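You operate a simulated robot arm through the tools that you are given. There is no shell and no other tool. Be economical: measure what you need, move in short steps, check, and stop when the job is done.

The job below is to be done with a simulated two-armed robot. You get a single attempt, and the scene is never put back.

Task
Fit the mould pair named on the yellow card in the corrugator and close the window.
Fine: each block in the seat with its word, upper and lower levers over; leave the card where it lies.

The check looks at the end state, three seconds after you hand in, the way a careful person would. Anything else that was tipped, shoved, dropped, spilled or broken makes it a failure.

Robot
Two 6-joint arms with three-finger grippers on one trunk, on a base that drives. Base frame: it is fixed to the floor where the robot stands at the start and does not move with it; the origin is under the middle of the robot, x ahead of it, y to its left, z up; the surface under the hand at the start is at about z = 850. Units: mm, degrees, N and s.
The left shoulder is at the start at [21, 170, 1433], the right one opposite. With the tool pointing down near the work surface each hand reaches from about 360 to 640 mm from the robot's upright axis, wherever it stands, measured 20 degrees to its own side. Places, roughly: anchor lever [-1400, -100, 1200]; go button [-1000, -1100, 1000]; inch button [-1000, -1200, 1000]; lower lever [-1300, -600, 1200]; lower seat [-1300, -600, 1100]; mains switch [-1000, -900, 1000]; pace dial [-1000, -1500, 1000]; upper lever [-1300, -200, 1200]; upper seat [-1300, -300, 1100]; window [-1200, -1200, 1600]; yellow plug [-1500, -500, 1250]. Payload 2.2 kg a hand.
The tool frame of a hand sits at the grasp point between the pads (the TCP): z along the fingers, y along the line on which they close. The tips reach 25 mm beyond it. Largest opening 104 mm; the body of the gripper starts 74 mm behind the TCP.
Orientation is told as [roll, pitch, yaw] about the base's x, y, z axes, in that order, counted from this pose: with the fingers straight down and closing along the base's y, the tool's x points along the base's -x, its y along +y and its z along -z.

Tools
- The arms move only by the tool drive_tool. It takes "left_series", "right_series" or both (then of equal length, played together; a hand with none holds still); each is a list of rows, each an object (a shift or turn left out is 0, a gripper value left out holds the last) with "grip": the gripper command, from -1 (shut) to 1 (fully open), values between in proportion; "xyz": the shift along the base's x, y, z in units of 200 mm (1.0 is 200 mm), a list of three; "dr": the turn, a rotation vector about the base's x, y, z in units of 60 degrees (1.0 is 60 degrees), a list of three. In form: [{"grip": grip, "xyz": [tx, ty, tz], "dr": [rx, ry, rz]}, ...]. A call has 1 to 8 rows; each row is the pose to reach, as a shift and turn from the pose commanded when the call began. A call with a number of a shift or a turn outside -1 to 1 is refused whole. A row lasts 0.2 s, in which the tool goes at most 50 mm and 8.6 degrees; a call with a longer step from one row to the next is refused whole, and so is a gripper value outside its range. Where a pose cannot be reached the arm comes as near as it can. A force on the tool above 40 N (or 10 N above the force at the start of the call, whichever is more), or a blocked arm, ends the call early, and 0.2 s more pass. Each finger halts on what it meets, pressing with about 20 N; the grip force reading is that of the motor and also rises with nothing between the fingers. The clock runs only during rows and for 0.2 s after the last one: add rows that repeat a pose to give the fingers time. It gives the time, the measured TCP pose, the force on the tool (base axes), the opening and the grip force at its end, in the units of the frame above (readings bear some noise), with the torque about the TCP (base axes, N m) and any sound that the robot's microphone picked up.
- Cameras (640 x 400 px; columns grow to the right, rows downward): "scene" is now at [121.5, -55.1, 1283]; the picture's right is [-0.87, -0.50, 0.00], its down [-0.43, 0.75, -0.50] and it looks along [0.25, -0.43, -0.87] (base axes); focal length 214 px, centre (320, 200). "left" rides on the left gripper at [82, -3, -104] in its tool frame; the picture's right is [0.04, 1.00, 0.00], its down [-0.75, 0.03, -0.66] and it looks along [-0.66, 0.03, 0.75] (tool axes); focal length 256 px, centre (320, 200). "right" rides on the right gripper at [82, 3, -104] in its tool frame; the picture's right is [-0.04, 1.00, 0.00], its down [-0.75, -0.03, -0.66] and it looks along [-0.66, -0.03, 0.75] (tool axes); focal length 256 px, centre (320, 200). There is no depth. A picture from a camera that has moved, and an enlarged one, comes with that camera's place and axes in the base frame and with its lens. The place of the scene camera against the robot may be out by one fixed shift of up to 25 mm in any direction.
- grab_frame(camera): a new picture of that camera. No time passes.
- move_column(by): slides the trunk up (or, below 0, down) by that many mm; the arms and the scene camera ride with it, the base frame stays. It gives what a move gives, with no picture.
- base_move(legs): drives the robot by 1 to 6 legs, each [ahead, left, turn to the left] in mm, mm and degrees, along the robot's own axes; the way and the turn of a leg run together, so that a leg with both is an arc; at most 1500 mm and 180 degrees a leg. The arms and the cameras ride along, it lands a little off, and it stops where it bumps. It gives what a move gives.
- pan_tilt(pan, tilt): turns the head with the scene camera to pan (to the left, within 60 degrees either way) and tilt (down, from -29 to 69), counted from straight ahead of the robot. It gives what a move gives.
- inspect(camera, box): a new picture of the part [left, top, right, bottom] of that camera's present view, enlarged. No time passes.
- hand_in(): hands the job in; it is judged then, once.

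Go step by step. Nothing tells you exact positions but the pictures and the camera data: compare them with the known pose of the tool, close in by small moves and look again before you grip or let go. The budget is 120 turns and 100 pictures, counting those below and the enlarged ones. Unless the task says otherwise, let go and move clear before handing in, and close with one line.

The tools are called as name(argument=value, ...) on one line, values as JSON. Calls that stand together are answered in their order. drive_tool: Moves the arms, as the interface text tells. Its arguments: {"type":"object","properties":{"left_series":{"type":"array","items":{"type":"object","properties":{"grip":{"type":"number"},"xyz":{"type":"array","items":{"type":"number"}},"dr":{"type":"array","items":{"type":"number"}}}}},"right_series":{"type":"array","items":{"type":"object","properties":{"grip":{"type":"number"},"xyz":{"type":"array","items":{"type":"number"}},"dr":{"type":"array","items":{"type":"number"}}}}}},"required":[]} The other tools are called the same way: move_column (by) slides the trunk up or down; base_move (legs) drives the base; pan_tilt (pan, tilt) turns the head that bears the scene camera; grab_frame (camera) takes a picture; inspect (camera, box) takes an enlarged picture of a part of a camera's view; hand_in () hands the job in.

At the start:

```text
t: 0.0
left_tool_pos: [519.1, 355.2, 1000.1]
left_tool_rot: [0.0, 0.0, 0.0]
left_contact_force: [0.4, -0.9, -0.3]
left_ft_torque: [-0.03, -0.03, -0.01]
left_opening: 103.9
left_grasp_force: 0.0
right_tool_pos: [623.5, -80.1, 999.3]
right_tool_rot: [0.0, -0.1, 0.0]
right_contact_force: [0.4, -0.5, 0.1]
right_ft_torque: [0.04, -0.01, -0.02]
right_opening: 104.1
right_grasp_force: 0.0
trunk travel left (down, up): [-625.0, 117.0]
robot x, y, heading: [-1.2, -0.7, 0.0]
head pan, tilt: [-60.2, 60.1]
```

scene: 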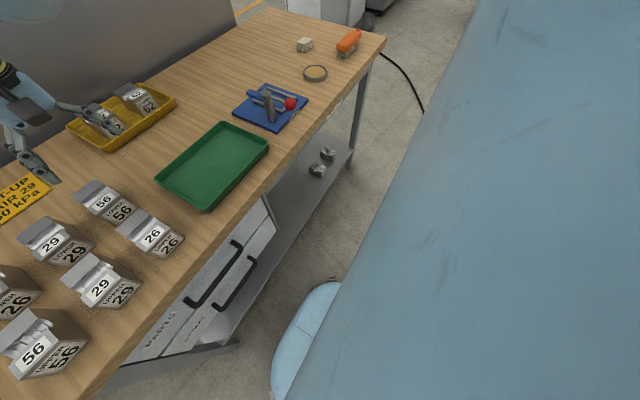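
right: 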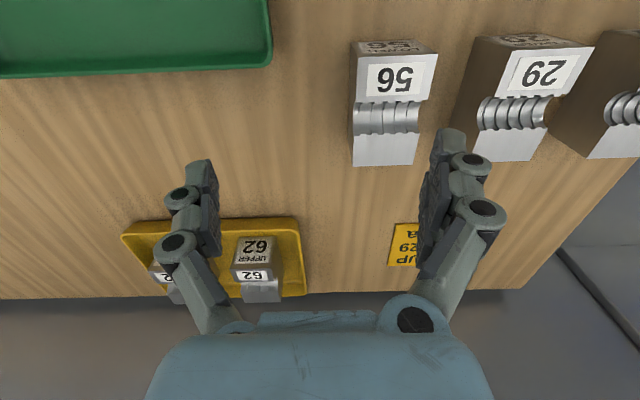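
left: 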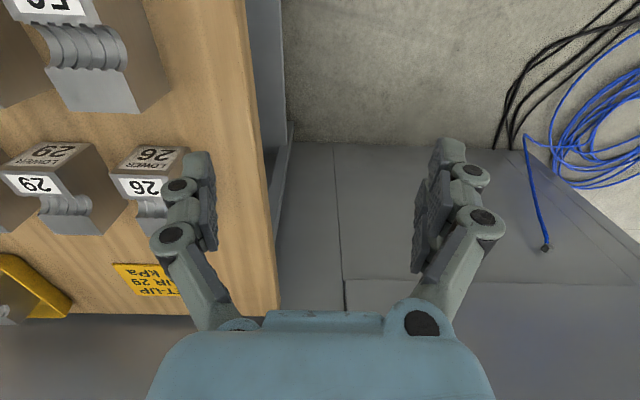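

I see a bench with mould blocks (26, 29, 56), a tray with 62s and a yellow card that seems to say pair 29. First I read the card and look ahead.

inspect(camera="scene", box=[0, 160, 200, 385])

pan_tilt(pan=0, tilt=50)

grab_frame(camera="scene")

```text
1.78 times, centred on (100, 272) of scene
camera zoom: at [121.5, -55.1, 1283.0], right [-0.87, -0.5, 0.0], down [-0.43, 0.75, -0.5], along [0.25, -0.43, -0.87], focal length 381 px, centre (711, 71)
```

zoom: 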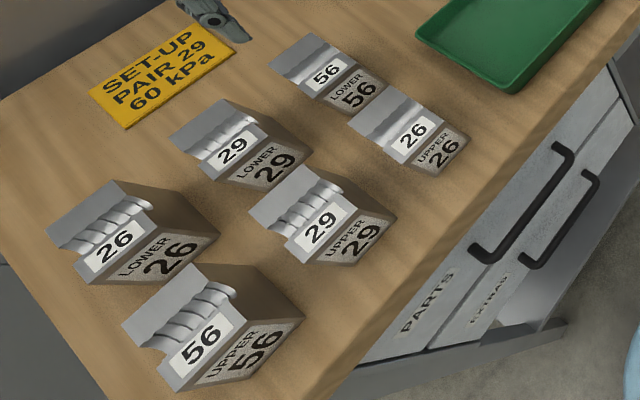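

```text
t: 1.3
left_tool_pos: [518.7, 355.9, 999.1]
left_tool_rot: [0.0, 0.0, 0.0]
left_contact_force: [0.3, -0.3, 0.5]
left_ft_torque: [0.0, 0.03, -0.01]
left_opening: 104.1
left_grasp_force: 0.1
right_tool_pos: [624.2, -78.8, 999.0]
right_tool_rot: [0.0, 0.1, 0.0]
right_contact_force: [0.7, 0.1, 0.6]
right_ft_torque: [0.02, 0.02, -0.03]
right_opening: 104.2
right_grasp_force: 0.0
trunk travel left (down, up): [-625.0, 117.0]
robot x, y, heading: [2.4, -0.3, -0.0]
head pan, tilt: [0.0, 50.0]
```

```text
95 pictures are left
camera scene: at [165.4, 2.6, 1295.6], right [0.0, -1.0, 0.0], down [-0.77, 0.0, -0.64], along [0.64, 0.0, -0.77], focal length 214 px, centre (320, 200)
```

scene: 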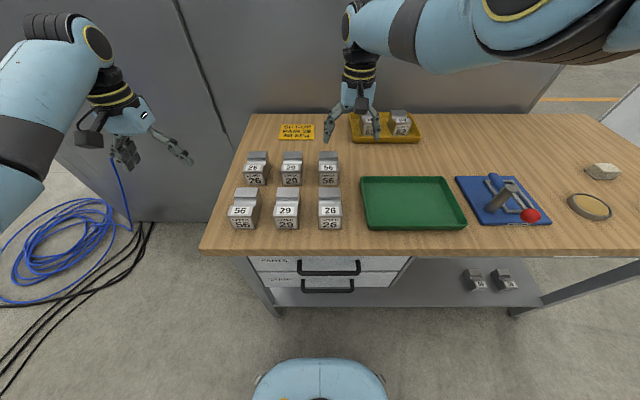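

The card says pair 29: UPPER 29 (front row) and LOWER 29 (back row). I look closely at them, then turn around to see the machine before choosing a grasp.

inspect(camera="scene", box=[225, 110, 353, 240])

base_move(legs=[[-250, 0, 0], [0, 0, 180]])

pan_tilt(pan=0, tilt=10)

grab_frame(camera="scene")

```text
3.08 times, centred on (289, 175) of scene
camera zoom: at [165.4, 2.6, 1295.6], right [0.0, -1.0, 0.0], down [-0.77, 0.0, -0.64], along [0.64, 0.0, -0.77], focal length 660 px, centre (415, 277)
```

zoom: 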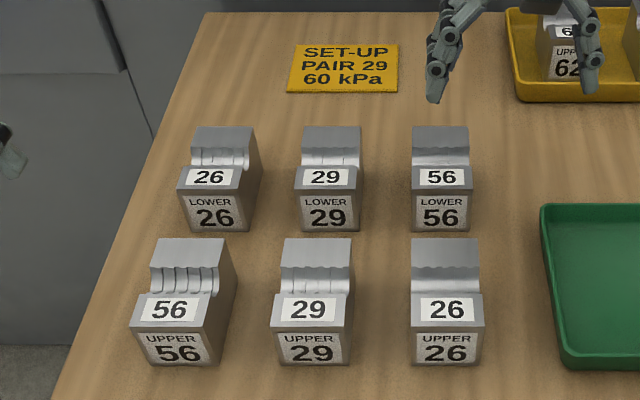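

```text
t: 10.4
left_tool_pos: [-772.8, -351.0, 999.0]
left_tool_rot: [0.0, 0.1, 179.5]
left_contact_force: [0.1, -0.3, 0.9]
left_ft_torque: [0.02, -0.04, -0.03]
left_opening: 103.7
left_grasp_force: 0.1
right_tool_pos: [-873.6, 85.7, 999.7]
right_tool_rot: [0.0, 0.0, 179.6]
right_contact_force: [-0.6, 0.0, 0.5]
right_ft_torque: [-0.01, 0.05, 0.01]
right_opening: 103.9
right_grasp_force: 0.0
trunk travel left (down, up): [-625.0, 117.0]
robot x, y, heading: [-251.8, -1.8, 179.3]
head pan, tilt: [0.0, 50.0]
```

```text
t: 11.5
left_tool_pos: [-772.5, -351.1, 999.7]
left_tool_rot: [-0.1, 0.1, 179.5]
left_contact_force: [0.1, 0.4, 0.5]
left_ft_torque: [0.0, 0.01, -0.03]
left_opening: 103.7
left_grasp_force: 0.1
right_tool_pos: [-872.3, 85.1, 1000.7]
right_tool_rot: [0.0, 0.1, 179.4]
right_contact_force: [0.0, 0.5, -0.1]
right_ft_torque: [0.01, 0.0, 0.01]
right_opening: 104.1
right_grasp_force: 0.0
trunk travel left (down, up): [-625.0, 117.0]
robot x, y, heading: [-248.2, 0.4, 179.5]
head pan, tilt: [0.0, 10.0]
```

```text
93 pictures are left
camera scene: at [-396.5, 4.0, 1357.4], right [0.01, 1.0, 0.0], down [0.17, 0.0, -0.98], along [-0.98, 0.01, -0.17], focal length 214 px, centre (320, 200)
```

scene: 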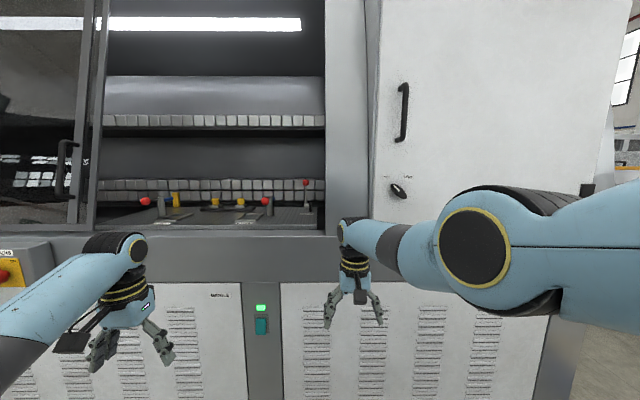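

The corrugator's opening is to my left, with the window slid open to the left. I shift in front of it and look in from higher.

base_move(legs=[[0, 430, 0]])

move_column(by=117)

pan_tilt(pan=0, tilt=20)

grab_frame(camera="scene")

inspect(camera="scene", box=[220, 120, 420, 245])

```text
t: 14.2
left_tool_pos: [-776.7, -784.5, 999.8]
left_tool_rot: [0.0, 0.0, 179.4]
left_contact_force: [-0.6, -0.2, 0.2]
left_ft_torque: [0.02, -0.01, -0.02]
left_opening: 104.2
left_grasp_force: 0.1
right_tool_pos: [-876.9, -348.9, 999.3]
right_tool_rot: [0.0, -0.1, 179.5]
right_contact_force: [0.2, -0.7, 0.9]
right_ft_torque: [0.0, 0.0, 0.01]
right_opening: 103.8
right_grasp_force: 0.0
trunk travel left (down, up): [-625.0, 117.0]
robot x, y, heading: [-256.3, -437.0, 179.5]
head pan, tilt: [0.0, 10.0]
```

```text
t: 15.6
left_tool_pos: [-775.6, -785.3, 1115.2]
left_tool_rot: [0.0, 0.0, 179.4]
left_contact_force: [-0.4, 0.0, -0.3]
left_ft_torque: [0.0, 0.01, 0.03]
left_opening: 104.0
left_grasp_force: 0.1
right_tool_pos: [-876.1, -350.0, 1115.1]
right_tool_rot: [0.0, 0.1, 179.4]
right_contact_force: [-0.3, -0.9, 0.7]
right_ft_torque: [-0.01, -0.01, 0.02]
right_opening: 103.9
right_grasp_force: 0.0
trunk travel left (down, up): [-742.0, 0.0]
robot x, y, heading: [-255.4, -435.2, 179.4]
head pan, tilt: [0.0, 10.0]
```

```text
t: 16.4
left_tool_pos: [-776.3, -785.0, 1116.2]
left_tool_rot: [0.1, 0.0, 179.4]
left_contact_force: [0.2, -0.1, -0.5]
left_ft_torque: [0.01, 0.0, -0.02]
left_opening: 103.7
left_grasp_force: 0.0
right_tool_pos: [-877.7, -349.2, 1116.6]
right_tool_rot: [-0.1, 0.1, 179.3]
right_contact_force: [0.1, 0.1, -0.3]
right_ft_torque: [0.01, -0.01, 0.01]
right_opening: 103.7
right_grasp_force: 0.0
trunk travel left (down, up): [-742.0, 0.0]
robot x, y, heading: [-255.5, -436.5, 179.3]
head pan, tilt: [0.0, 20.0]
```

```text
92 pictures are left
camera scene: at [-400.4, -431.1, 1458.3], right [0.01, 1.0, 0.0], down [0.34, 0.0, -0.94], along [-0.94, 0.01, -0.34], focal length 214 px, centre (320, 200)
```

scene: 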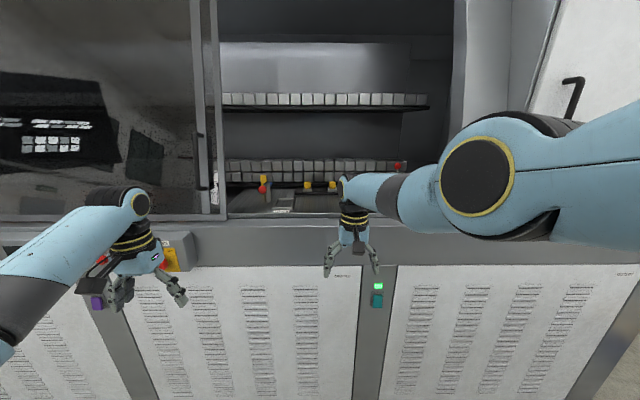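

```text
3.20 times, centred on (320, 182) of scene
camera zoom: at [-400.4, -431.1, 1458.3], right [0.01, 1.0, 0.0], down [0.34, 0.0, -0.94], along [-0.94, 0.01, -0.34], focal length 686 px, centre (320, 256)
```

zoom: 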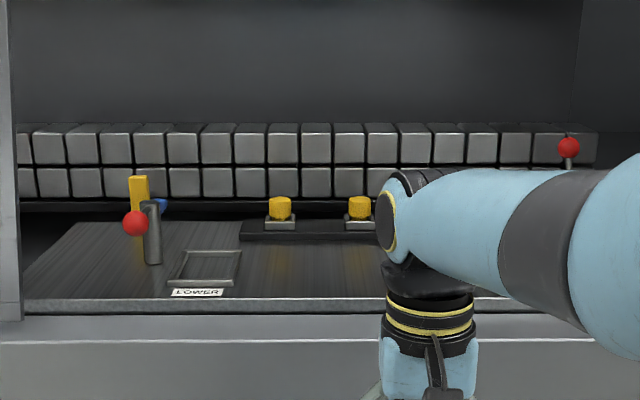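

The right arm blocks the view of the upper seat, so I swing that hand to the right and down.

drive_tool(right_series=[{"xyz": [0.2, 0.1, -0.1]}, {"xyz": [0.4, 0.2, -0.2]}, {"xyz": [0.6, 0.3, -0.3]}, {"xyz": [0.7, 0.5, -0.4]}, {"xyz": [0.7, 0.7, -0.5]}, {"xyz": [0.7, 0.9, -0.6]}, {"xyz": [0.7, 1.0, -0.6]}])

grab_frame(camera="scene")

inspect(camera="scene", box=[210, 130, 450, 260])

```text
t: 18.0
left_tool_pos: [-776.0, -785.6, 1116.4]
left_tool_rot: [-0.1, 0.0, 179.4]
left_contact_force: [-0.1, 0.7, -0.2]
left_ft_torque: [-0.02, 0.02, 0.02]
left_opening: 104.2
left_grasp_force: 0.0
right_tool_pos: [-735.0, -149.3, 996.0]
right_tool_rot: [0.0, -0.1, 179.4]
right_contact_force: [0.9, -1.4, 1.0]
right_ft_torque: [0.02, 0.03, 0.04]
right_opening: 103.9
right_grasp_force: 0.1
trunk travel left (down, up): [-742.0, 0.0]
robot x, y, heading: [-255.5, -435.4, 179.3]
head pan, tilt: [0.0, 20.0]
```

```text
90 pictures are left
camera scene: at [-400.2, -430.8, 1458.3], right [0.01, 1.0, 0.0], down [0.34, 0.0, -0.94], along [-0.94, 0.01, -0.34], focal length 214 px, centre (320, 200)
```

scene: 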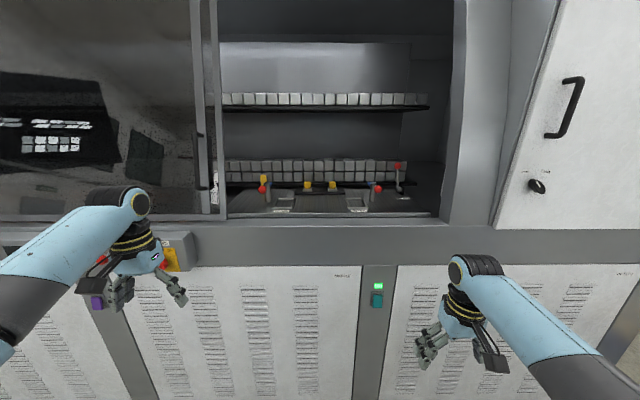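

```text
2.67 times, centred on (330, 195) of scene
camera zoom: at [-400.2, -430.8, 1458.3], right [0.01, 1.0, 0.0], down [0.34, 0.0, -0.94], along [-0.94, 0.01, -0.34], focal length 572 px, centre (293, 213)
```

zoom: 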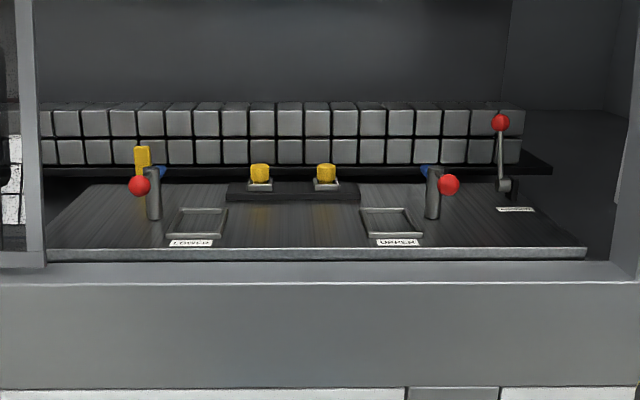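

I can see both seats (LOWER at about [-1345, -590], UPPER at about [-1342, -246]) with levers swung outward. I raise the hands, drive closer and look with the wrist cameras.

drive_tool(left_series=[{"xyz": [0, 0.1, 0.15]}, {"xyz": [0, 0.2, 0.3]}, {"xyz": [0, 0.3, 0.45]}, {"xyz": [0, 0.45, 0.6]}, {"xyz": [0, 0.6, 0.75]}, {"xyz": [0, 0.7, 0.9]}, {"xyz": [0, 0.8, 1.0]}, {"xyz": [0, 0.8, 1.0]}], right_series=[{"xyz": [0, 0, 0.2]}, {"xyz": [0, 0, 0.4]}, {"xyz": [0, 0, 0.6]}, {"xyz": [0, 0, 0.8]}, {"xyz": [0, 0, 1.0]}, {"xyz": [0, -0.2, 1.0]}, {"xyz": [0, -0.25, 1.0]}, {"xyz": [0, -0.25, 1.0]}])

drive_tool(right_series=[{"xyz": [0, 0, 0.25]}, {"xyz": [0, 0, 0.5]}])

base_move(legs=[[400, 0, 0]])

grab_frame(camera="left")

grab_frame(camera="right")

grab_frame(camera="scene")

```text
t: 19.8
left_tool_pos: [-856.5, -615.8, 1248.4]
left_tool_rot: [0.0, 0.0, 179.4]
left_contact_force: [0.1, 0.3, 0.4]
left_ft_torque: [0.02, 0.01, 0.0]
left_opening: 103.9
left_grasp_force: 0.0
left hand out of reach, approached as far as the arm can: row 2, 3, 4, 5, 6, 7, 8
right_tool_pos: [-762.5, -195.7, 1157.3]
right_tool_rot: [0.0, 0.0, 179.4]
right_contact_force: [0.2, -0.6, 0.0]
right_ft_torque: [0.0, 0.01, 0.03]
right_opening: 104.0
right_grasp_force: 0.0
right hand out of reach, approached as far as the arm can: row 4, 5, 6, 7, 8
trunk travel left (down, up): [-742.0, 0.0]
robot x, y, heading: [-255.5, -434.8, 179.3]
head pan, tilt: [0.0, 20.0]
```

```text
t: 20.4
left_tool_pos: [-857.6, -616.2, 1249.4]
left_tool_rot: [0.0, 0.0, 179.5]
left_contact_force: [0.3, 0.7, 0.1]
left_ft_torque: [0.01, 0.01, 0.02]
left_opening: 104.1
left_grasp_force: 0.1
right_tool_pos: [-811.0, -195.7, 1195.7]
right_tool_rot: [-0.1, -0.1, 179.4]
right_contact_force: [-0.8, -1.2, 0.4]
right_ft_torque: [0.03, -0.04, -0.02]
right_opening: 103.6
right_grasp_force: 0.1
right hand out of reach, approached as far as the arm can: row 1, 2
trunk travel left (down, up): [-742.0, 0.0]
robot x, y, heading: [-253.9, -429.5, 179.2]
head pan, tilt: [0.0, 20.0]
```

```text
t: 22.8
left_tool_pos: [-1254.2, -614.2, 1248.4]
left_tool_rot: [0.0, 0.0, 179.6]
left_contact_force: [0.2, 0.2, 0.2]
left_ft_torque: [-0.02, -0.02, -0.01]
left_opening: 104.3
left_grasp_force: 0.2
right_tool_pos: [-1207.6, -194.5, 1195.2]
right_tool_rot: [0.0, 0.0, 179.5]
right_contact_force: [0.2, -0.6, 0.8]
right_ft_torque: [-0.02, -0.03, 0.0]
right_opening: 104.3
right_grasp_force: 0.1
trunk travel left (down, up): [-742.0, 0.0]
robot x, y, heading: [-651.6, -431.0, 179.5]
head pan, tilt: [0.0, 20.0]
```

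```text
88 pictures are left
camera left: at [-1171.3, -611.6, 1352.8], right [0.03, -1.0, 0.0], down [-0.75, -0.03, 0.66], along [-0.66, -0.02, -0.75], focal length 256 px, centre (320, 200)
```

left: 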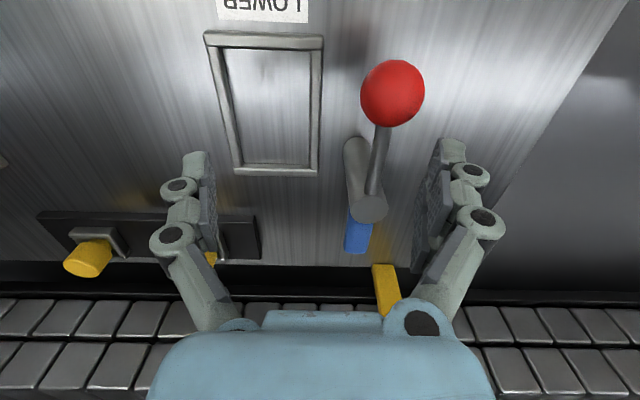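

```text
87 pictures are left
camera right: at [-1124.8, -197.6, 1300.0], right [-0.05, -1.0, 0.0], down [-0.75, 0.04, 0.66], along [-0.66, 0.03, -0.75], focal length 256 px, centre (320, 200)
```

right: 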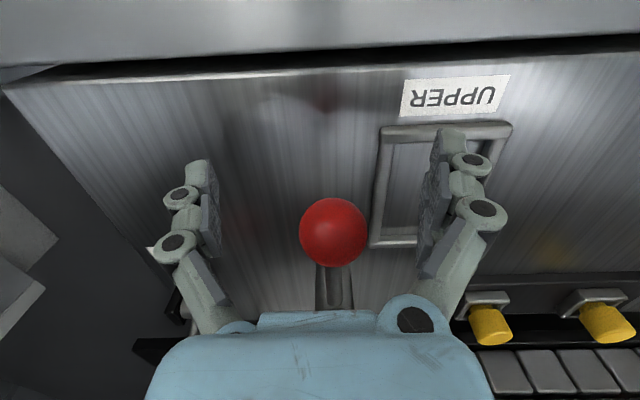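

```text
86 pictures are left
camera scene: at [-797.5, -428.1, 1458.3], right [0.01, 1.0, 0.0], down [0.34, 0.0, -0.94], along [-0.94, 0.01, -0.34], focal length 214 px, centre (320, 200)
```

scene: 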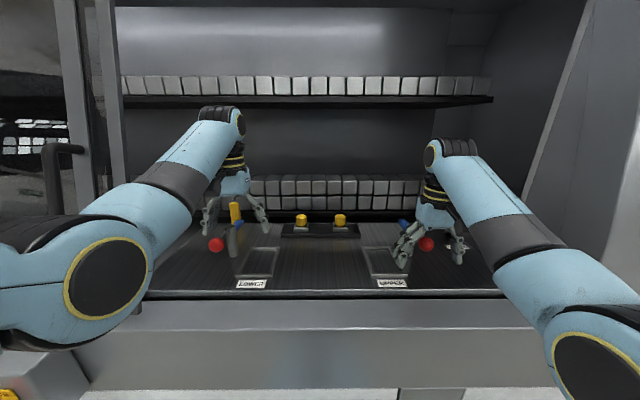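

Seats are open rectangular frames; levers have a post, a red-ball arm and a blue pad. I zoom in to understand how the levers swing.

inspect(camera="scene", box=[190, 190, 290, 300])

inspect(camera="left", box=[190, 0, 440, 320])

inspect(camera="scene", box=[350, 190, 480, 300])

```text
3.64 times, centred on (240, 245) of scene
camera zoom: at [-797.5, -428.1, 1458.3], right [0.01, 1.0, 0.0], down [0.34, 0.0, -0.94], along [-0.94, 0.01, -0.34], focal length 780 px, centre (611, 36)
```

zoom: 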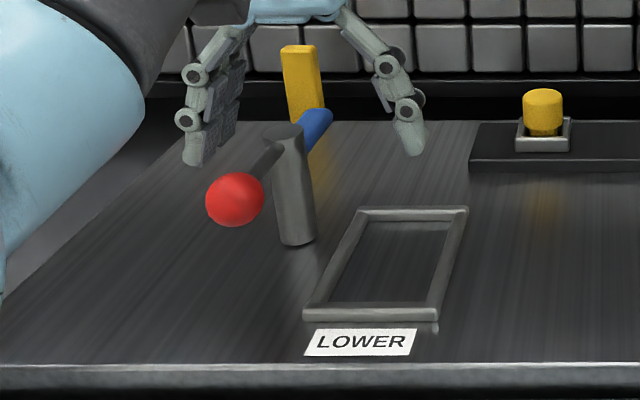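

```text
1.25 times, centred on (315, 160) of left
camera zoom: at [-1171.3, -611.6, 1352.8], right [0.03, -1.0, 0.0], down [-0.75, -0.03, 0.66], along [-0.66, -0.02, -0.75], focal length 320 px, centre (326, 250)
```

zoom: 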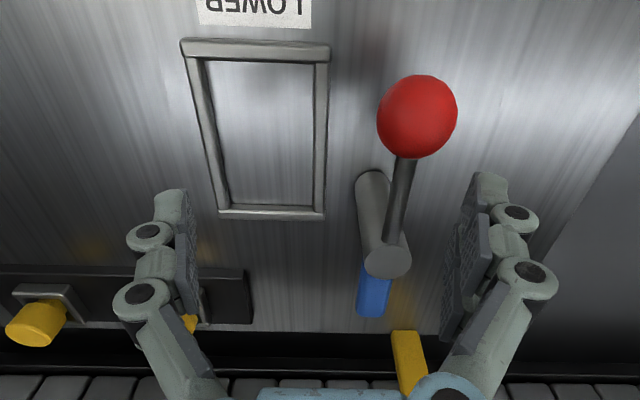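

```text
3.64 times, centred on (415, 245) of scene
camera zoom: at [-797.5, -428.1, 1458.3], right [0.01, 1.0, 0.0], down [0.34, 0.0, -0.94], along [-0.94, 0.01, -0.34], focal length 780 px, centre (-26, 36)
```

zoom: 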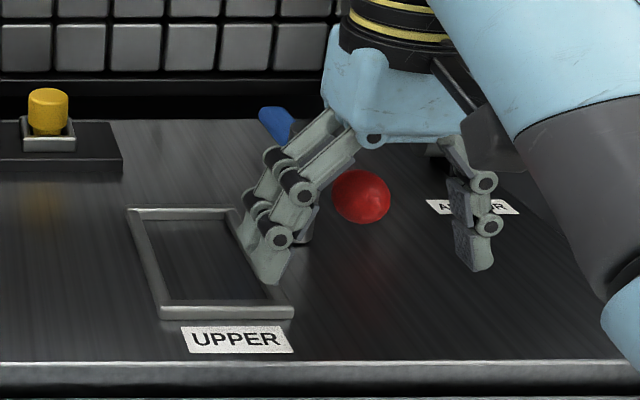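

Each lever is a cross-arm on a vertical post: red ball on one end, blue pad on the other, turning about the post. I take a second wrist view of each seat for triangulation.

drive_tool(left_series=[{"xyz": [0, 0.15, 0]}, {"xyz": [0, 0.3, 0]}, {"xyz": [0, 0.3, 0]}], right_series=[{"xyz": [0.1, -0.1, 0]}, {"xyz": [0.1, -0.3, 0]}, {"xyz": [0.1, -0.3, 0]}])

grab_frame(camera="left")

grab_frame(camera="right")

```text
t: 23.6
left_tool_pos: [-1251.8, -554.5, 1250.0]
left_tool_rot: [0.0, -0.2, 179.6]
left_contact_force: [-0.5, -0.6, -0.2]
left_ft_torque: [0.04, 0.02, 0.0]
left_opening: 103.7
left_grasp_force: 0.1
right_tool_pos: [-1191.8, -255.2, 1189.6]
right_tool_rot: [0.0, 0.0, 179.6]
right_contact_force: [8.7, 2.1, -4.0]
right_ft_torque: [-0.22, 0.23, -0.47]
right_opening: 103.9
right_grasp_force: 0.0
right hand out of reach, approached as far as the arm can: row 1, 2, 3
trunk travel left (down, up): [-742.0, 0.0]
robot x, y, heading: [-652.0, -430.8, 179.7]
head pan, tilt: [0.0, 20.0]
```

```text
82 pictures are left
camera left: at [-1170.1, -552.1, 1353.6], right [0.03, -1.0, 0.0], down [-0.75, -0.03, 0.66], along [-0.66, -0.02, -0.75], focal length 256 px, centre (320, 200)
```

left: 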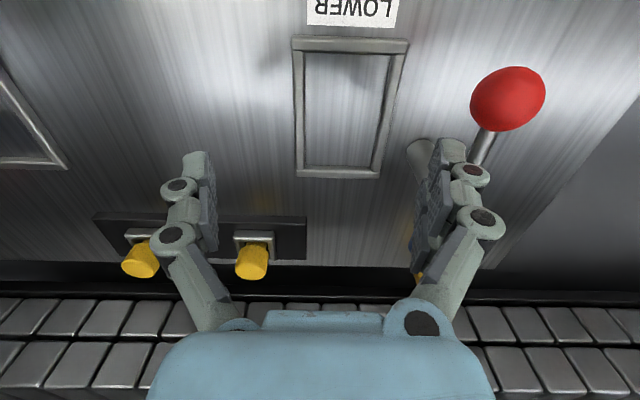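

```text
81 pictures are left
camera right: at [-1108.6, -259.3, 1293.2], right [-0.05, -1.0, 0.0], down [-0.75, 0.04, 0.66], along [-0.66, 0.03, -0.75], focal length 256 px, centre (320, 200)
```

right: 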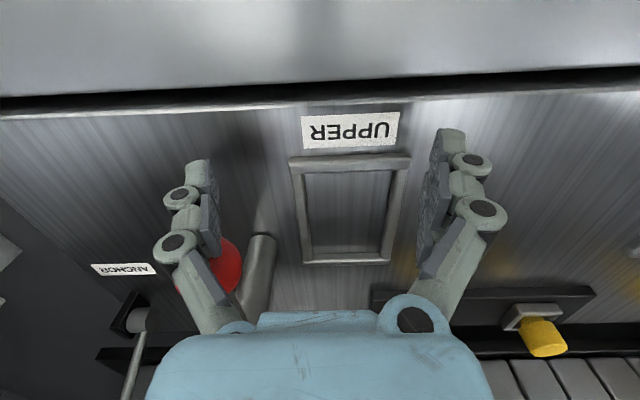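

The seats triangulate well: LOWER centre ≈[-1261,-575], UPPER ≈[-1261,-274], rim z≈1145, each about 97×64 mm inside, lever arms at z≈1220. I back out and return to the bench for the blocks.

base_move(legs=[[-400, 0, 0], [0, 0, -180], [0, 430, 0]])

pan_tilt(pan=0, tilt=50)

grab_frame(camera="scene")

```text
t: 35.7
left_tool_pos: [345.7, 131.3, 1250.5]
left_tool_rot: [0.1, 0.0, 0.6]
left_contact_force: [-0.9, -0.4, -0.2]
left_ft_torque: [0.01, 0.05, 0.01]
left_opening: 104.0
left_grasp_force: 0.1
right_tool_pos: [292.6, -169.6, 1188.9]
right_tool_rot: [0.0, -0.1, 0.5]
right_contact_force: [-0.5, -0.4, 0.2]
right_ft_torque: [0.02, 0.01, -0.04]
right_opening: 104.1
right_grasp_force: 0.2
trunk travel left (down, up): [-742.0, 0.0]
robot x, y, heading: [-253.1, 1.0, 0.6]
head pan, tilt: [0.0, 20.0]
```

```text
t: 36.6
left_tool_pos: [345.9, 131.3, 1249.1]
left_tool_rot: [0.1, 0.0, 0.6]
left_contact_force: [-0.2, 0.7, 0.4]
left_ft_torque: [0.01, 0.0, -0.04]
left_opening: 104.1
left_grasp_force: 0.0
right_tool_pos: [292.1, -169.8, 1187.6]
right_tool_rot: [0.0, -0.2, 0.6]
right_contact_force: [0.8, -0.6, -0.7]
right_ft_torque: [0.0, 0.04, 0.01]
right_opening: 103.9
right_grasp_force: 0.0
trunk travel left (down, up): [-742.0, 0.0]
robot x, y, heading: [-253.7, -0.7, 0.7]
head pan, tilt: [0.0, 50.0]
```

```text
80 pictures are left
camera scene: at [-88.4, 2.0, 1412.7], right [0.01, -1.0, 0.0], down [-0.77, -0.01, -0.64], along [0.64, 0.01, -0.77], focal length 214 px, centre (320, 200)
```

scene: 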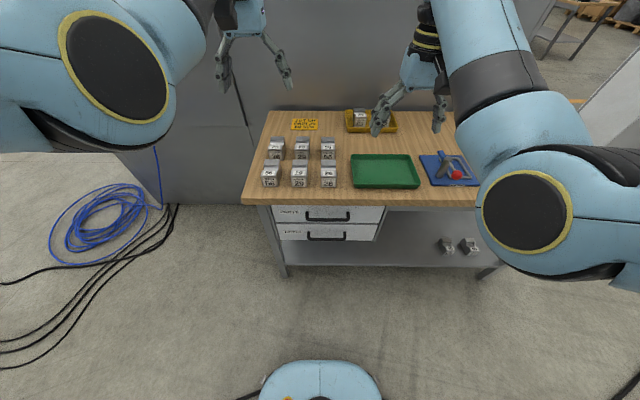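

Back at the bench; I lower the trunk and drive in a bit, then look with the left wrist camera at the 29s.

move_column(by=-170)

base_move(legs=[[200, 0, -0.6]])

grab_frame(camera="left")

grab_frame(camera="scene")

```text
t: 38.6
left_tool_pos: [346.8, 132.2, 1080.5]
left_tool_rot: [-0.1, 0.0, 0.5]
left_contact_force: [-0.2, 0.0, 0.0]
left_ft_torque: [0.02, -0.02, -0.04]
left_opening: 104.1
left_grasp_force: 0.1
right_tool_pos: [291.7, -170.4, 1019.3]
right_tool_rot: [0.1, -0.2, 0.6]
right_contact_force: [0.9, -0.5, -0.3]
right_ft_torque: [-0.03, 0.0, 0.01]
right_opening: 104.0
right_grasp_force: 0.0
trunk travel left (down, up): [-572.0, 170.0]
robot x, y, heading: [-253.8, -1.8, 0.5]
head pan, tilt: [0.0, 50.0]
```

```text
t: 40.2
left_tool_pos: [550.9, 126.1, 1077.3]
left_tool_rot: [0.0, 0.1, -0.1]
left_contact_force: [0.7, 0.7, -1.1]
left_ft_torque: [0.01, 0.05, 0.01]
left_opening: 103.9
left_grasp_force: 0.0
right_tool_pos: [494.9, -175.1, 1016.9]
right_tool_rot: [0.0, -0.1, 0.0]
right_contact_force: [-0.2, 0.5, -1.0]
right_ft_torque: [0.0, 0.02, -0.02]
right_opening: 104.2
right_grasp_force: 0.0
trunk travel left (down, up): [-572.0, 170.0]
robot x, y, heading: [-51.8, -5.1, 0.2]
head pan, tilt: [0.0, 50.0]
```

```text
79 pictures are left
camera left: at [469.7, 122.8, 1182.7], right [-0.04, 1.0, 0.0], down [0.75, 0.03, 0.66], along [0.66, 0.03, -0.76], focal length 256 px, centre (320, 200)
```

left: 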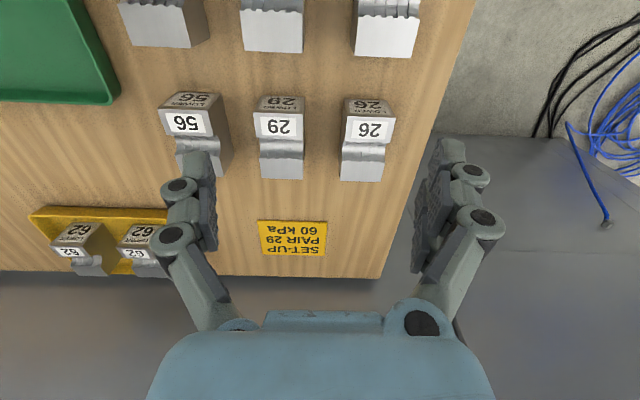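

```text
78 pictures are left
camera scene: at [115.6, 2.0, 1242.0], right [0.0, -1.0, 0.0], down [-0.77, 0.0, -0.64], along [0.64, 0.0, -0.77], focal length 214 px, centre (320, 200)
```

scene: 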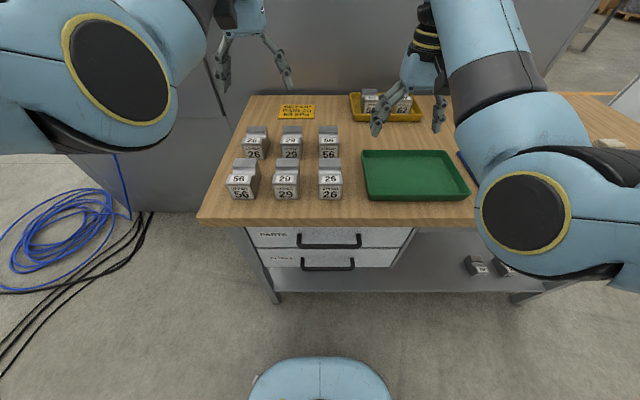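

LOWER 29 spans about x 585–680 and is ~55 wide and ~60 tall around y≈78. I drive in a little and bring the left hand above it for a closer look.

base_move(legs=[[60, 0, 0]])

drive_tool(left_series=[{"xyz": [0.0, -0.12, -0.15]}, {"xyz": [0.0, -0.24, -0.3]}, {"xyz": [0.0, -0.24, -0.45]}, {"xyz": [0.0, -0.24, -0.45], "grip": 0.6}, {"xyz": [0.0, -0.24, -0.45], "grip": 0.6}])

grab_frame(camera="left")

```text
t: 41.1
left_tool_pos: [611.3, 127.6, 1077.6]
left_tool_rot: [0.0, 0.1, 0.0]
left_contact_force: [1.2, -0.1, -0.5]
left_ft_torque: [0.0, 0.05, 0.01]
left_opening: 103.8
left_grasp_force: 0.1
right_tool_pos: [555.1, -173.0, 1016.7]
right_tool_rot: [0.0, 0.0, -0.1]
right_contact_force: [0.8, 0.1, -0.9]
right_ft_torque: [0.02, 0.04, -0.04]
right_opening: 103.8
right_grasp_force: 0.1
trunk travel left (down, up): [-572.0, 170.0]
robot x, y, heading: [10.0, 2.0, -0.0]
head pan, tilt: [0.0, 50.0]
```

```text
t: 42.3
left_tool_pos: [609.6, 80.3, 988.2]
left_tool_rot: [0.0, -0.1, -0.1]
left_contact_force: [0.1, -0.5, -0.3]
left_ft_torque: [0.07, -0.01, -0.02]
left_opening: 83.3
left_grasp_force: 0.0
right_tool_pos: [553.9, -174.1, 1018.8]
right_tool_rot: [-0.1, -0.2, 0.0]
right_contact_force: [-0.9, 0.4, -0.5]
right_ft_torque: [0.03, 0.01, 0.03]
right_opening: 104.1
right_grasp_force: 0.1
trunk travel left (down, up): [-572.0, 170.0]
robot x, y, heading: [8.4, -4.5, 0.1]
head pan, tilt: [0.0, 50.0]
```

```text
77 pictures are left
camera left: at [528.1, 75.3, 1093.1], right [-0.04, 1.0, 0.0], down [0.75, 0.03, 0.66], along [0.66, 0.03, -0.75], focal length 256 px, centre (320, 200)
```

left: 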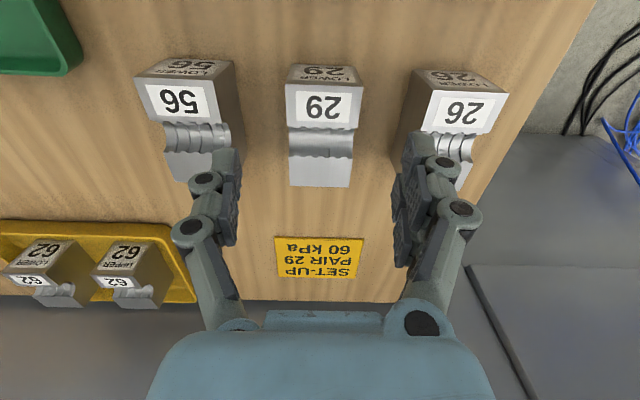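

The block is centred at y≈81, x≈629, with its top at z≈900–915. I go down over it at an 83 mm opening and check before gripping.

drive_tool(left_series=[{"xyz": [0.05, 0, -0.1]}, {"xyz": [0.09, 0, -0.2]}, {"xyz": [0.09, 0.0, -0.3]}, {"xyz": [0.09, 0, -0.4]}, {"xyz": [0.09, 0, -0.47]}, {"xyz": [0.09, 0, -0.475]}])

grab_frame(camera="left")

inspect(camera="scene", box=[210, 60, 370, 240])

```text
t: 43.7
left_tool_pos: [616.4, 83.8, 899.8]
left_tool_rot: [0.0, 0.0, 0.0]
left_contact_force: [0.5, 0.0, 0.3]
left_ft_torque: [-0.04, 0.01, 0.0]
left_opening: 83.2
left_grasp_force: 0.0
left hand out of reach, approached as far as the arm can: row 4, 5, 6
right_tool_pos: [553.5, -174.7, 1018.2]
right_tool_rot: [0.0, -0.3, 0.0]
right_contact_force: [-0.1, 0.5, 0.5]
right_ft_torque: [0.0, -0.02, 0.0]
right_opening: 104.0
right_grasp_force: 0.1
trunk travel left (down, up): [-572.0, 170.0]
robot x, y, heading: [6.9, 0.9, 0.2]
head pan, tilt: [0.0, 50.0]
```

```text
76 pictures are left
camera left: at [534.6, 81.0, 1003.3], right [-0.04, 1.0, 0.0], down [0.75, 0.03, 0.66], along [0.66, 0.03, -0.75], focal length 256 px, centre (320, 200)
```

left: 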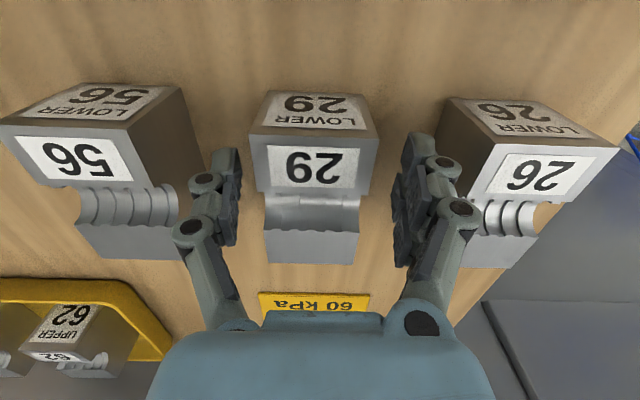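

```text
2.22 times, centred on (290, 150) of scene
camera zoom: at [174.0, 2.1, 1242.2], right [0.0, -1.0, 0.0], down [-0.77, 0.0, -0.64], along [0.64, 0.0, -0.77], focal length 477 px, centre (387, 311)
```

zoom: 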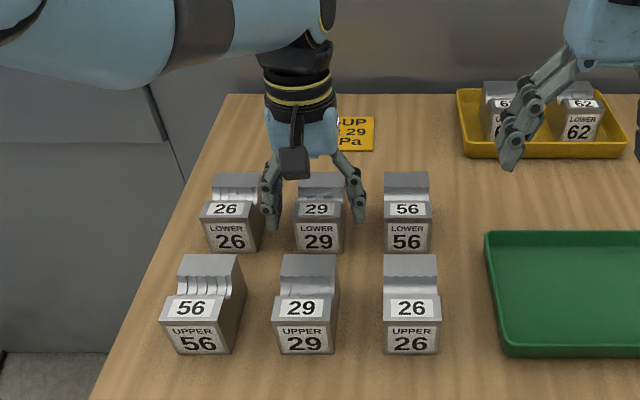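

The block spans x 588–682, so its centre is ≈635, and the mid channel is the lower part; my hand stopped short at x=616. I raise slightly, drive 25 mm ahead and check.

base_move(legs=[[25, 0, 0]])

drive_tool(left_series=[{"xyz": [-0.01, -0.01, 0]}, {"xyz": [-0.01, -0.01, -0.03]}, {"xyz": [-0.01, -0.01, -0.05]}])

grab_frame(camera="left")

```text
t: 44.5
left_tool_pos: [640.9, 84.0, 898.5]
left_tool_rot: [0.0, 0.2, 0.0]
left_contact_force: [-0.2, -0.3, -0.3]
left_ft_torque: [0.02, 0.06, 0.01]
left_opening: 83.3
left_grasp_force: 0.0
right_tool_pos: [576.9, -173.9, 1017.2]
right_tool_rot: [0.0, -0.2, 0.0]
right_contact_force: [0.2, 0.2, -0.8]
right_ft_torque: [-0.03, 0.08, 0.02]
right_opening: 103.8
right_grasp_force: 0.0
trunk travel left (down, up): [-572.0, 170.0]
robot x, y, heading: [35.3, 1.4, -0.0]
head pan, tilt: [0.0, 50.0]
```

```text
t: 45.4
left_tool_pos: [636.2, 83.4, 890.3]
left_tool_rot: [0.0, 0.0, 0.1]
left_contact_force: [-0.3, 0.3, -0.5]
left_ft_torque: [0.04, 0.0, -0.01]
left_opening: 83.2
left_grasp_force: 0.1
left hand out of reach, approached as far as the arm can: row 3
right_tool_pos: [576.2, -174.5, 1018.8]
right_tool_rot: [0.0, -0.2, 0.0]
right_contact_force: [0.4, -0.7, -0.2]
right_ft_torque: [-0.01, -0.03, 0.01]
right_opening: 104.1
right_grasp_force: 0.1
trunk travel left (down, up): [-572.0, 170.0]
robot x, y, heading: [35.0, -3.5, -0.3]
head pan, tilt: [0.0, 50.0]
```

```text
74 pictures are left
camera left: at [554.4, 80.2, 994.7], right [-0.04, 1.0, 0.0], down [0.75, 0.03, 0.66], along [0.66, 0.03, -0.75], focal length 256 px, centre (320, 200)
```

left: 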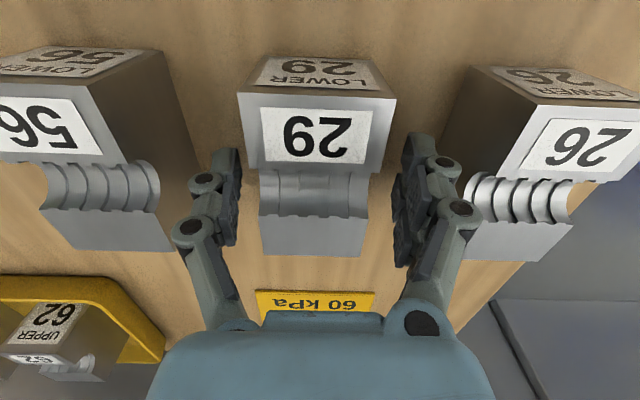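

The hand straddles the block evenly, so I grip it and lift a little.

drive_tool(left_series=[{"grip": -1}, {"grip": -1}, {"grip": -1}, {"grip": -1}])

drive_tool(left_series=[{"xyz": [0, 0, 0.1]}, {"xyz": [0, 0, 0.25]}, {"xyz": [0, 0, 0.4]}, {"xyz": [0, 0, 0.4]}])

grab_frame(camera="left")

```text
t: 46.4
left_tool_pos: [637.4, 83.0, 890.3]
left_tool_rot: [0.0, 0.0, 0.0]
left_contact_force: [0.7, -2.8, 0.5]
left_ft_torque: [-0.03, -0.22, -0.04]
left_opening: 53.5
left_grasp_force: 19.8
right_tool_pos: [577.0, -174.3, 1018.0]
right_tool_rot: [0.0, -0.2, 0.0]
right_contact_force: [0.1, -0.2, 0.4]
right_ft_torque: [-0.03, -0.03, 0.01]
right_opening: 103.8
right_grasp_force: 0.1
trunk travel left (down, up): [-572.0, 170.0]
robot x, y, heading: [26.2, -0.4, -0.1]
head pan, tilt: [0.0, 50.0]
```

```text
t: 47.4
left_tool_pos: [660.5, 76.3, 962.8]
left_tool_rot: [0.0, 0.1, 0.0]
left_contact_force: [1.0, -0.2, 0.4]
left_ft_torque: [0.04, 0.01, -0.02]
left_opening: 0.0
left_grasp_force: 20.1
left hand out of reach, approached as far as the arm can: row 1, 2, 3, 4
right_tool_pos: [576.5, -173.7, 1018.5]
right_tool_rot: [0.0, -0.2, -0.1]
right_contact_force: [0.6, 0.5, -0.1]
right_ft_torque: [0.02, 0.03, -0.01]
right_opening: 104.1
right_grasp_force: 0.2
trunk travel left (down, up): [-572.0, 170.0]
robot x, y, heading: [33.6, 0.3, -0.4]
head pan, tilt: [0.0, 50.0]
```

```text
73 pictures are left
camera left: at [580.5, 73.5, 1066.6], right [-0.04, 1.0, 0.0], down [0.75, 0.03, 0.66], along [0.65, 0.03, -0.76], focal length 256 px, centre (320, 200)
```

left: 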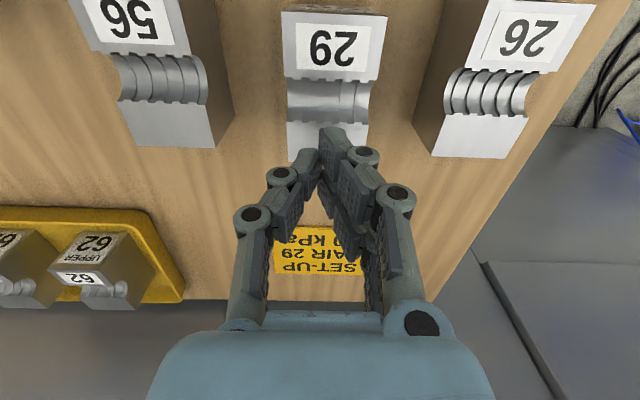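

The grip slid off because the arm, near its limit, drifted sideways while lifting; the block is still in place. I'll reopen, lower again, and lift with the trunk instead.

drive_tool(left_series=[{"grip": 0.2}, {"grip": 0.6}, {"grip": 0.6}, {"grip": 0.6}])

drive_tool(left_series=[{"xyz": [0, 0, -0.1]}, {"xyz": [0, 0, -0.25]}, {"xyz": [0, 0, -0.25]}])

grab_frame(camera="left")

```text
t: 48.4
left_tool_pos: [660.8, 77.0, 961.9]
left_tool_rot: [-0.1, 0.1, -0.1]
left_contact_force: [-0.3, -0.3, 0.1]
left_ft_torque: [-0.05, -0.02, 0.02]
left_opening: 83.1
left_grasp_force: 0.2
right_tool_pos: [576.4, -174.6, 1018.2]
right_tool_rot: [0.0, -0.2, 0.0]
right_contact_force: [0.0, -0.3, 0.1]
right_ft_torque: [-0.01, 0.0, 0.0]
right_opening: 104.1
right_grasp_force: 0.0
trunk travel left (down, up): [-572.0, 170.0]
robot x, y, heading: [33.8, 2.9, -0.1]
head pan, tilt: [0.0, 50.0]
```

```text
t: 49.1
left_tool_pos: [648.8, 83.0, 916.5]
left_tool_rot: [-0.1, 0.0, 0.0]
left_contact_force: [0.1, 0.4, -0.4]
left_ft_torque: [0.02, -0.01, -0.01]
left_opening: 83.4
left_grasp_force: 0.0
left hand out of reach, approached as far as the arm can: row 1, 2, 3
right_tool_pos: [577.3, -174.3, 1018.5]
right_tool_rot: [0.0, -0.1, 0.0]
right_contact_force: [-0.8, -0.1, 0.8]
right_ft_torque: [-0.02, 0.03, 0.0]
right_opening: 104.0
right_grasp_force: 0.1
trunk travel left (down, up): [-572.0, 170.0]
robot x, y, heading: [35.4, -0.7, -0.3]
head pan, tilt: [0.0, 50.0]
```

```text
72 pictures are left
camera left: at [567.0, 80.2, 1021.5], right [-0.04, 1.0, 0.0], down [0.75, 0.03, 0.66], along [0.66, 0.03, -0.75], focal length 256 px, centre (320, 200)
```

left: 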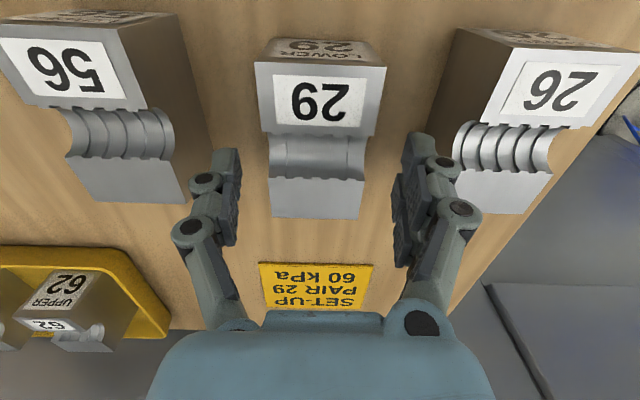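

The arm is near a reach limit in this geometry. I restore the nominal trunk height and shift the base right so the left hand works about 20° to its own side.

move_column(by=55)

base_move(legs=[[35, -120, 0]])

drive_tool(left_series=[{"xyz": [-0.05, 0.15, 0]}, {"xyz": [-0.1, 0.3, 0]}, {"xyz": [-0.15, 0.45, 0]}, {"xyz": [-0.19, 0.6, 0]}, {"xyz": [-0.19, 0.6, -0.1]}, {"xyz": [-0.19, 0.6, -0.15]}])

grab_frame(camera="left")

```text
t: 50.1
left_tool_pos: [646.6, 84.4, 973.3]
left_tool_rot: [0.0, 0.0, 0.0]
left_contact_force: [-0.9, 0.3, -0.2]
left_ft_torque: [0.01, 0.02, 0.01]
left_opening: 83.1
left_grasp_force: 0.0
right_tool_pos: [577.2, -173.6, 1072.0]
right_tool_rot: [0.0, -0.1, 0.0]
right_contact_force: [1.3, -0.5, -1.0]
right_ft_torque: [-0.04, 0.0, 0.02]
right_opening: 103.9
right_grasp_force: 0.0
trunk travel left (down, up): [-627.0, 115.0]
robot x, y, heading: [30.2, 0.4, -0.2]
head pan, tilt: [0.0, 50.0]
```

```text
t: 51.4
left_tool_pos: [682.6, -37.4, 973.2]
left_tool_rot: [0.0, 0.0, 0.0]
left_contact_force: [0.6, -0.7, -0.6]
left_ft_torque: [0.03, -0.01, 0.03]
left_opening: 83.0
left_grasp_force: 0.1
right_tool_pos: [613.4, -295.5, 1073.4]
right_tool_rot: [0.0, -0.1, 0.0]
right_contact_force: [0.4, -0.8, 0.2]
right_ft_torque: [0.01, 0.01, 0.0]
right_opening: 104.2
right_grasp_force: 0.1
trunk travel left (down, up): [-627.0, 115.0]
robot x, y, heading: [67.6, -121.9, 0.1]
head pan, tilt: [0.0, 50.0]
```

```text
t: 52.8
left_tool_pos: [644.4, 83.6, 942.4]
left_tool_rot: [-0.1, 0.0, 0.1]
left_contact_force: [0.8, 0.9, 0.1]
left_ft_torque: [-0.04, 0.02, 0.0]
left_opening: 83.5
left_grasp_force: 0.0
right_tool_pos: [612.7, -293.7, 1074.1]
right_tool_rot: [0.0, -0.2, -0.1]
right_contact_force: [-0.7, 0.0, -1.1]
right_ft_torque: [0.0, 0.02, -0.01]
right_opening: 103.7
right_grasp_force: 0.0
trunk travel left (down, up): [-627.0, 115.0]
robot x, y, heading: [69.5, -120.1, -0.1]
head pan, tilt: [0.0, 50.0]
```

```text
71 pictures are left
camera left: at [563.3, 80.1, 1047.1], right [-0.04, 1.0, 0.0], down [0.75, 0.03, 0.66], along [0.66, 0.03, -0.75], focal length 256 px, centre (320, 200)
```

left: 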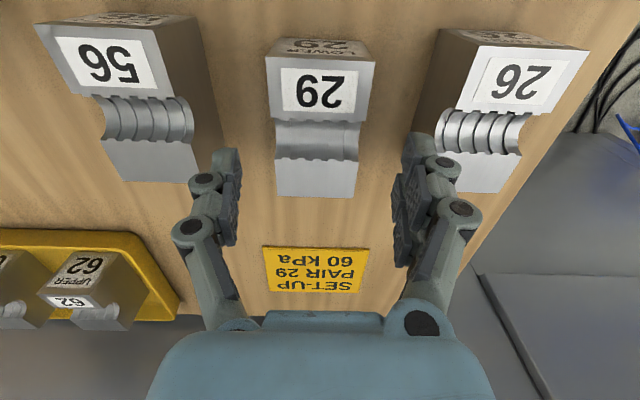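

Reach is fine now and the block centre is about [642, 83]. I go down to z≈884, grip, and lift with the trunk.

drive_tool(left_series=[{"xyz": [-0.01, 0, -0.1]}, {"xyz": [-0.01, 0, -0.2]}, {"xyz": [-0.01, 0, -0.29]}, {"xyz": [-0.01, 0, -0.29]}])

drive_tool(left_series=[{"grip": -1}, {"grip": -1}, {"grip": -1}, {"grip": -1}, {"grip": -1}])

move_column(by=30)

grab_frame(camera="left")

```text
t: 53.8
left_tool_pos: [643.3, 82.5, 883.9]
left_tool_rot: [-0.1, 0.0, 0.0]
left_contact_force: [0.4, 0.7, -1.1]
left_ft_torque: [0.01, 0.0, 0.0]
left_opening: 82.9
left_grasp_force: 0.1
right_tool_pos: [611.8, -294.7, 1072.7]
right_tool_rot: [0.0, -0.1, 0.0]
right_contact_force: [0.1, 0.1, -1.2]
right_ft_torque: [-0.03, -0.02, 0.01]
right_opening: 104.3
right_grasp_force: 0.1
trunk travel left (down, up): [-627.0, 115.0]
robot x, y, heading: [68.8, -119.8, 0.0]
head pan, tilt: [0.0, 50.0]
```

```text
t: 55.0
left_tool_pos: [643.0, 82.9, 886.0]
left_tool_rot: [0.0, -0.1, 0.0]
left_contact_force: [0.5, -0.8, -0.5]
left_ft_torque: [-0.19, -0.12, 0.02]
left_opening: 53.6
left_grasp_force: 19.8
right_tool_pos: [612.3, -294.8, 1071.5]
right_tool_rot: [-0.1, -0.1, 0.0]
right_contact_force: [-0.9, 0.4, 0.1]
right_ft_torque: [0.04, 0.02, -0.02]
right_opening: 104.3
right_grasp_force: 0.0
trunk travel left (down, up): [-627.0, 115.0]
robot x, y, heading: [67.8, -122.9, -0.3]
head pan, tilt: [0.0, 50.0]
```

```text
t: 55.7
left_tool_pos: [643.8, 82.3, 913.9]
left_tool_rot: [0.0, 0.0, 0.0]
left_contact_force: [-0.2, 0.0, -7.1]
left_ft_torque: [0.01, -0.04, -0.01]
left_opening: 53.5
left_grasp_force: 20.2
right_tool_pos: [613.9, -295.2, 1101.7]
right_tool_rot: [0.0, -0.1, 0.1]
right_contact_force: [1.0, 0.3, -1.1]
right_ft_torque: [0.03, -0.01, -0.01]
right_opening: 103.8
right_grasp_force: 0.0
trunk travel left (down, up): [-657.0, 85.0]
robot x, y, heading: [69.5, -118.5, -0.1]
head pan, tilt: [0.0, 50.0]
```

```text
70 pictures are left
camera left: at [561.9, 79.6, 1017.9], right [-0.04, 1.0, 0.0], down [0.75, 0.03, 0.66], along [0.65, 0.03, -0.76], focal length 256 px, centre (320, 200)
```

left: 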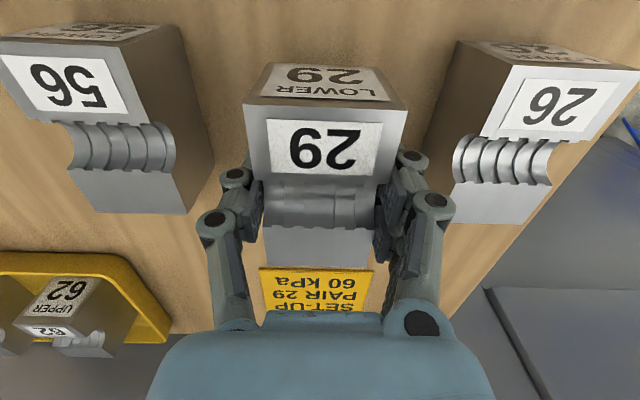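

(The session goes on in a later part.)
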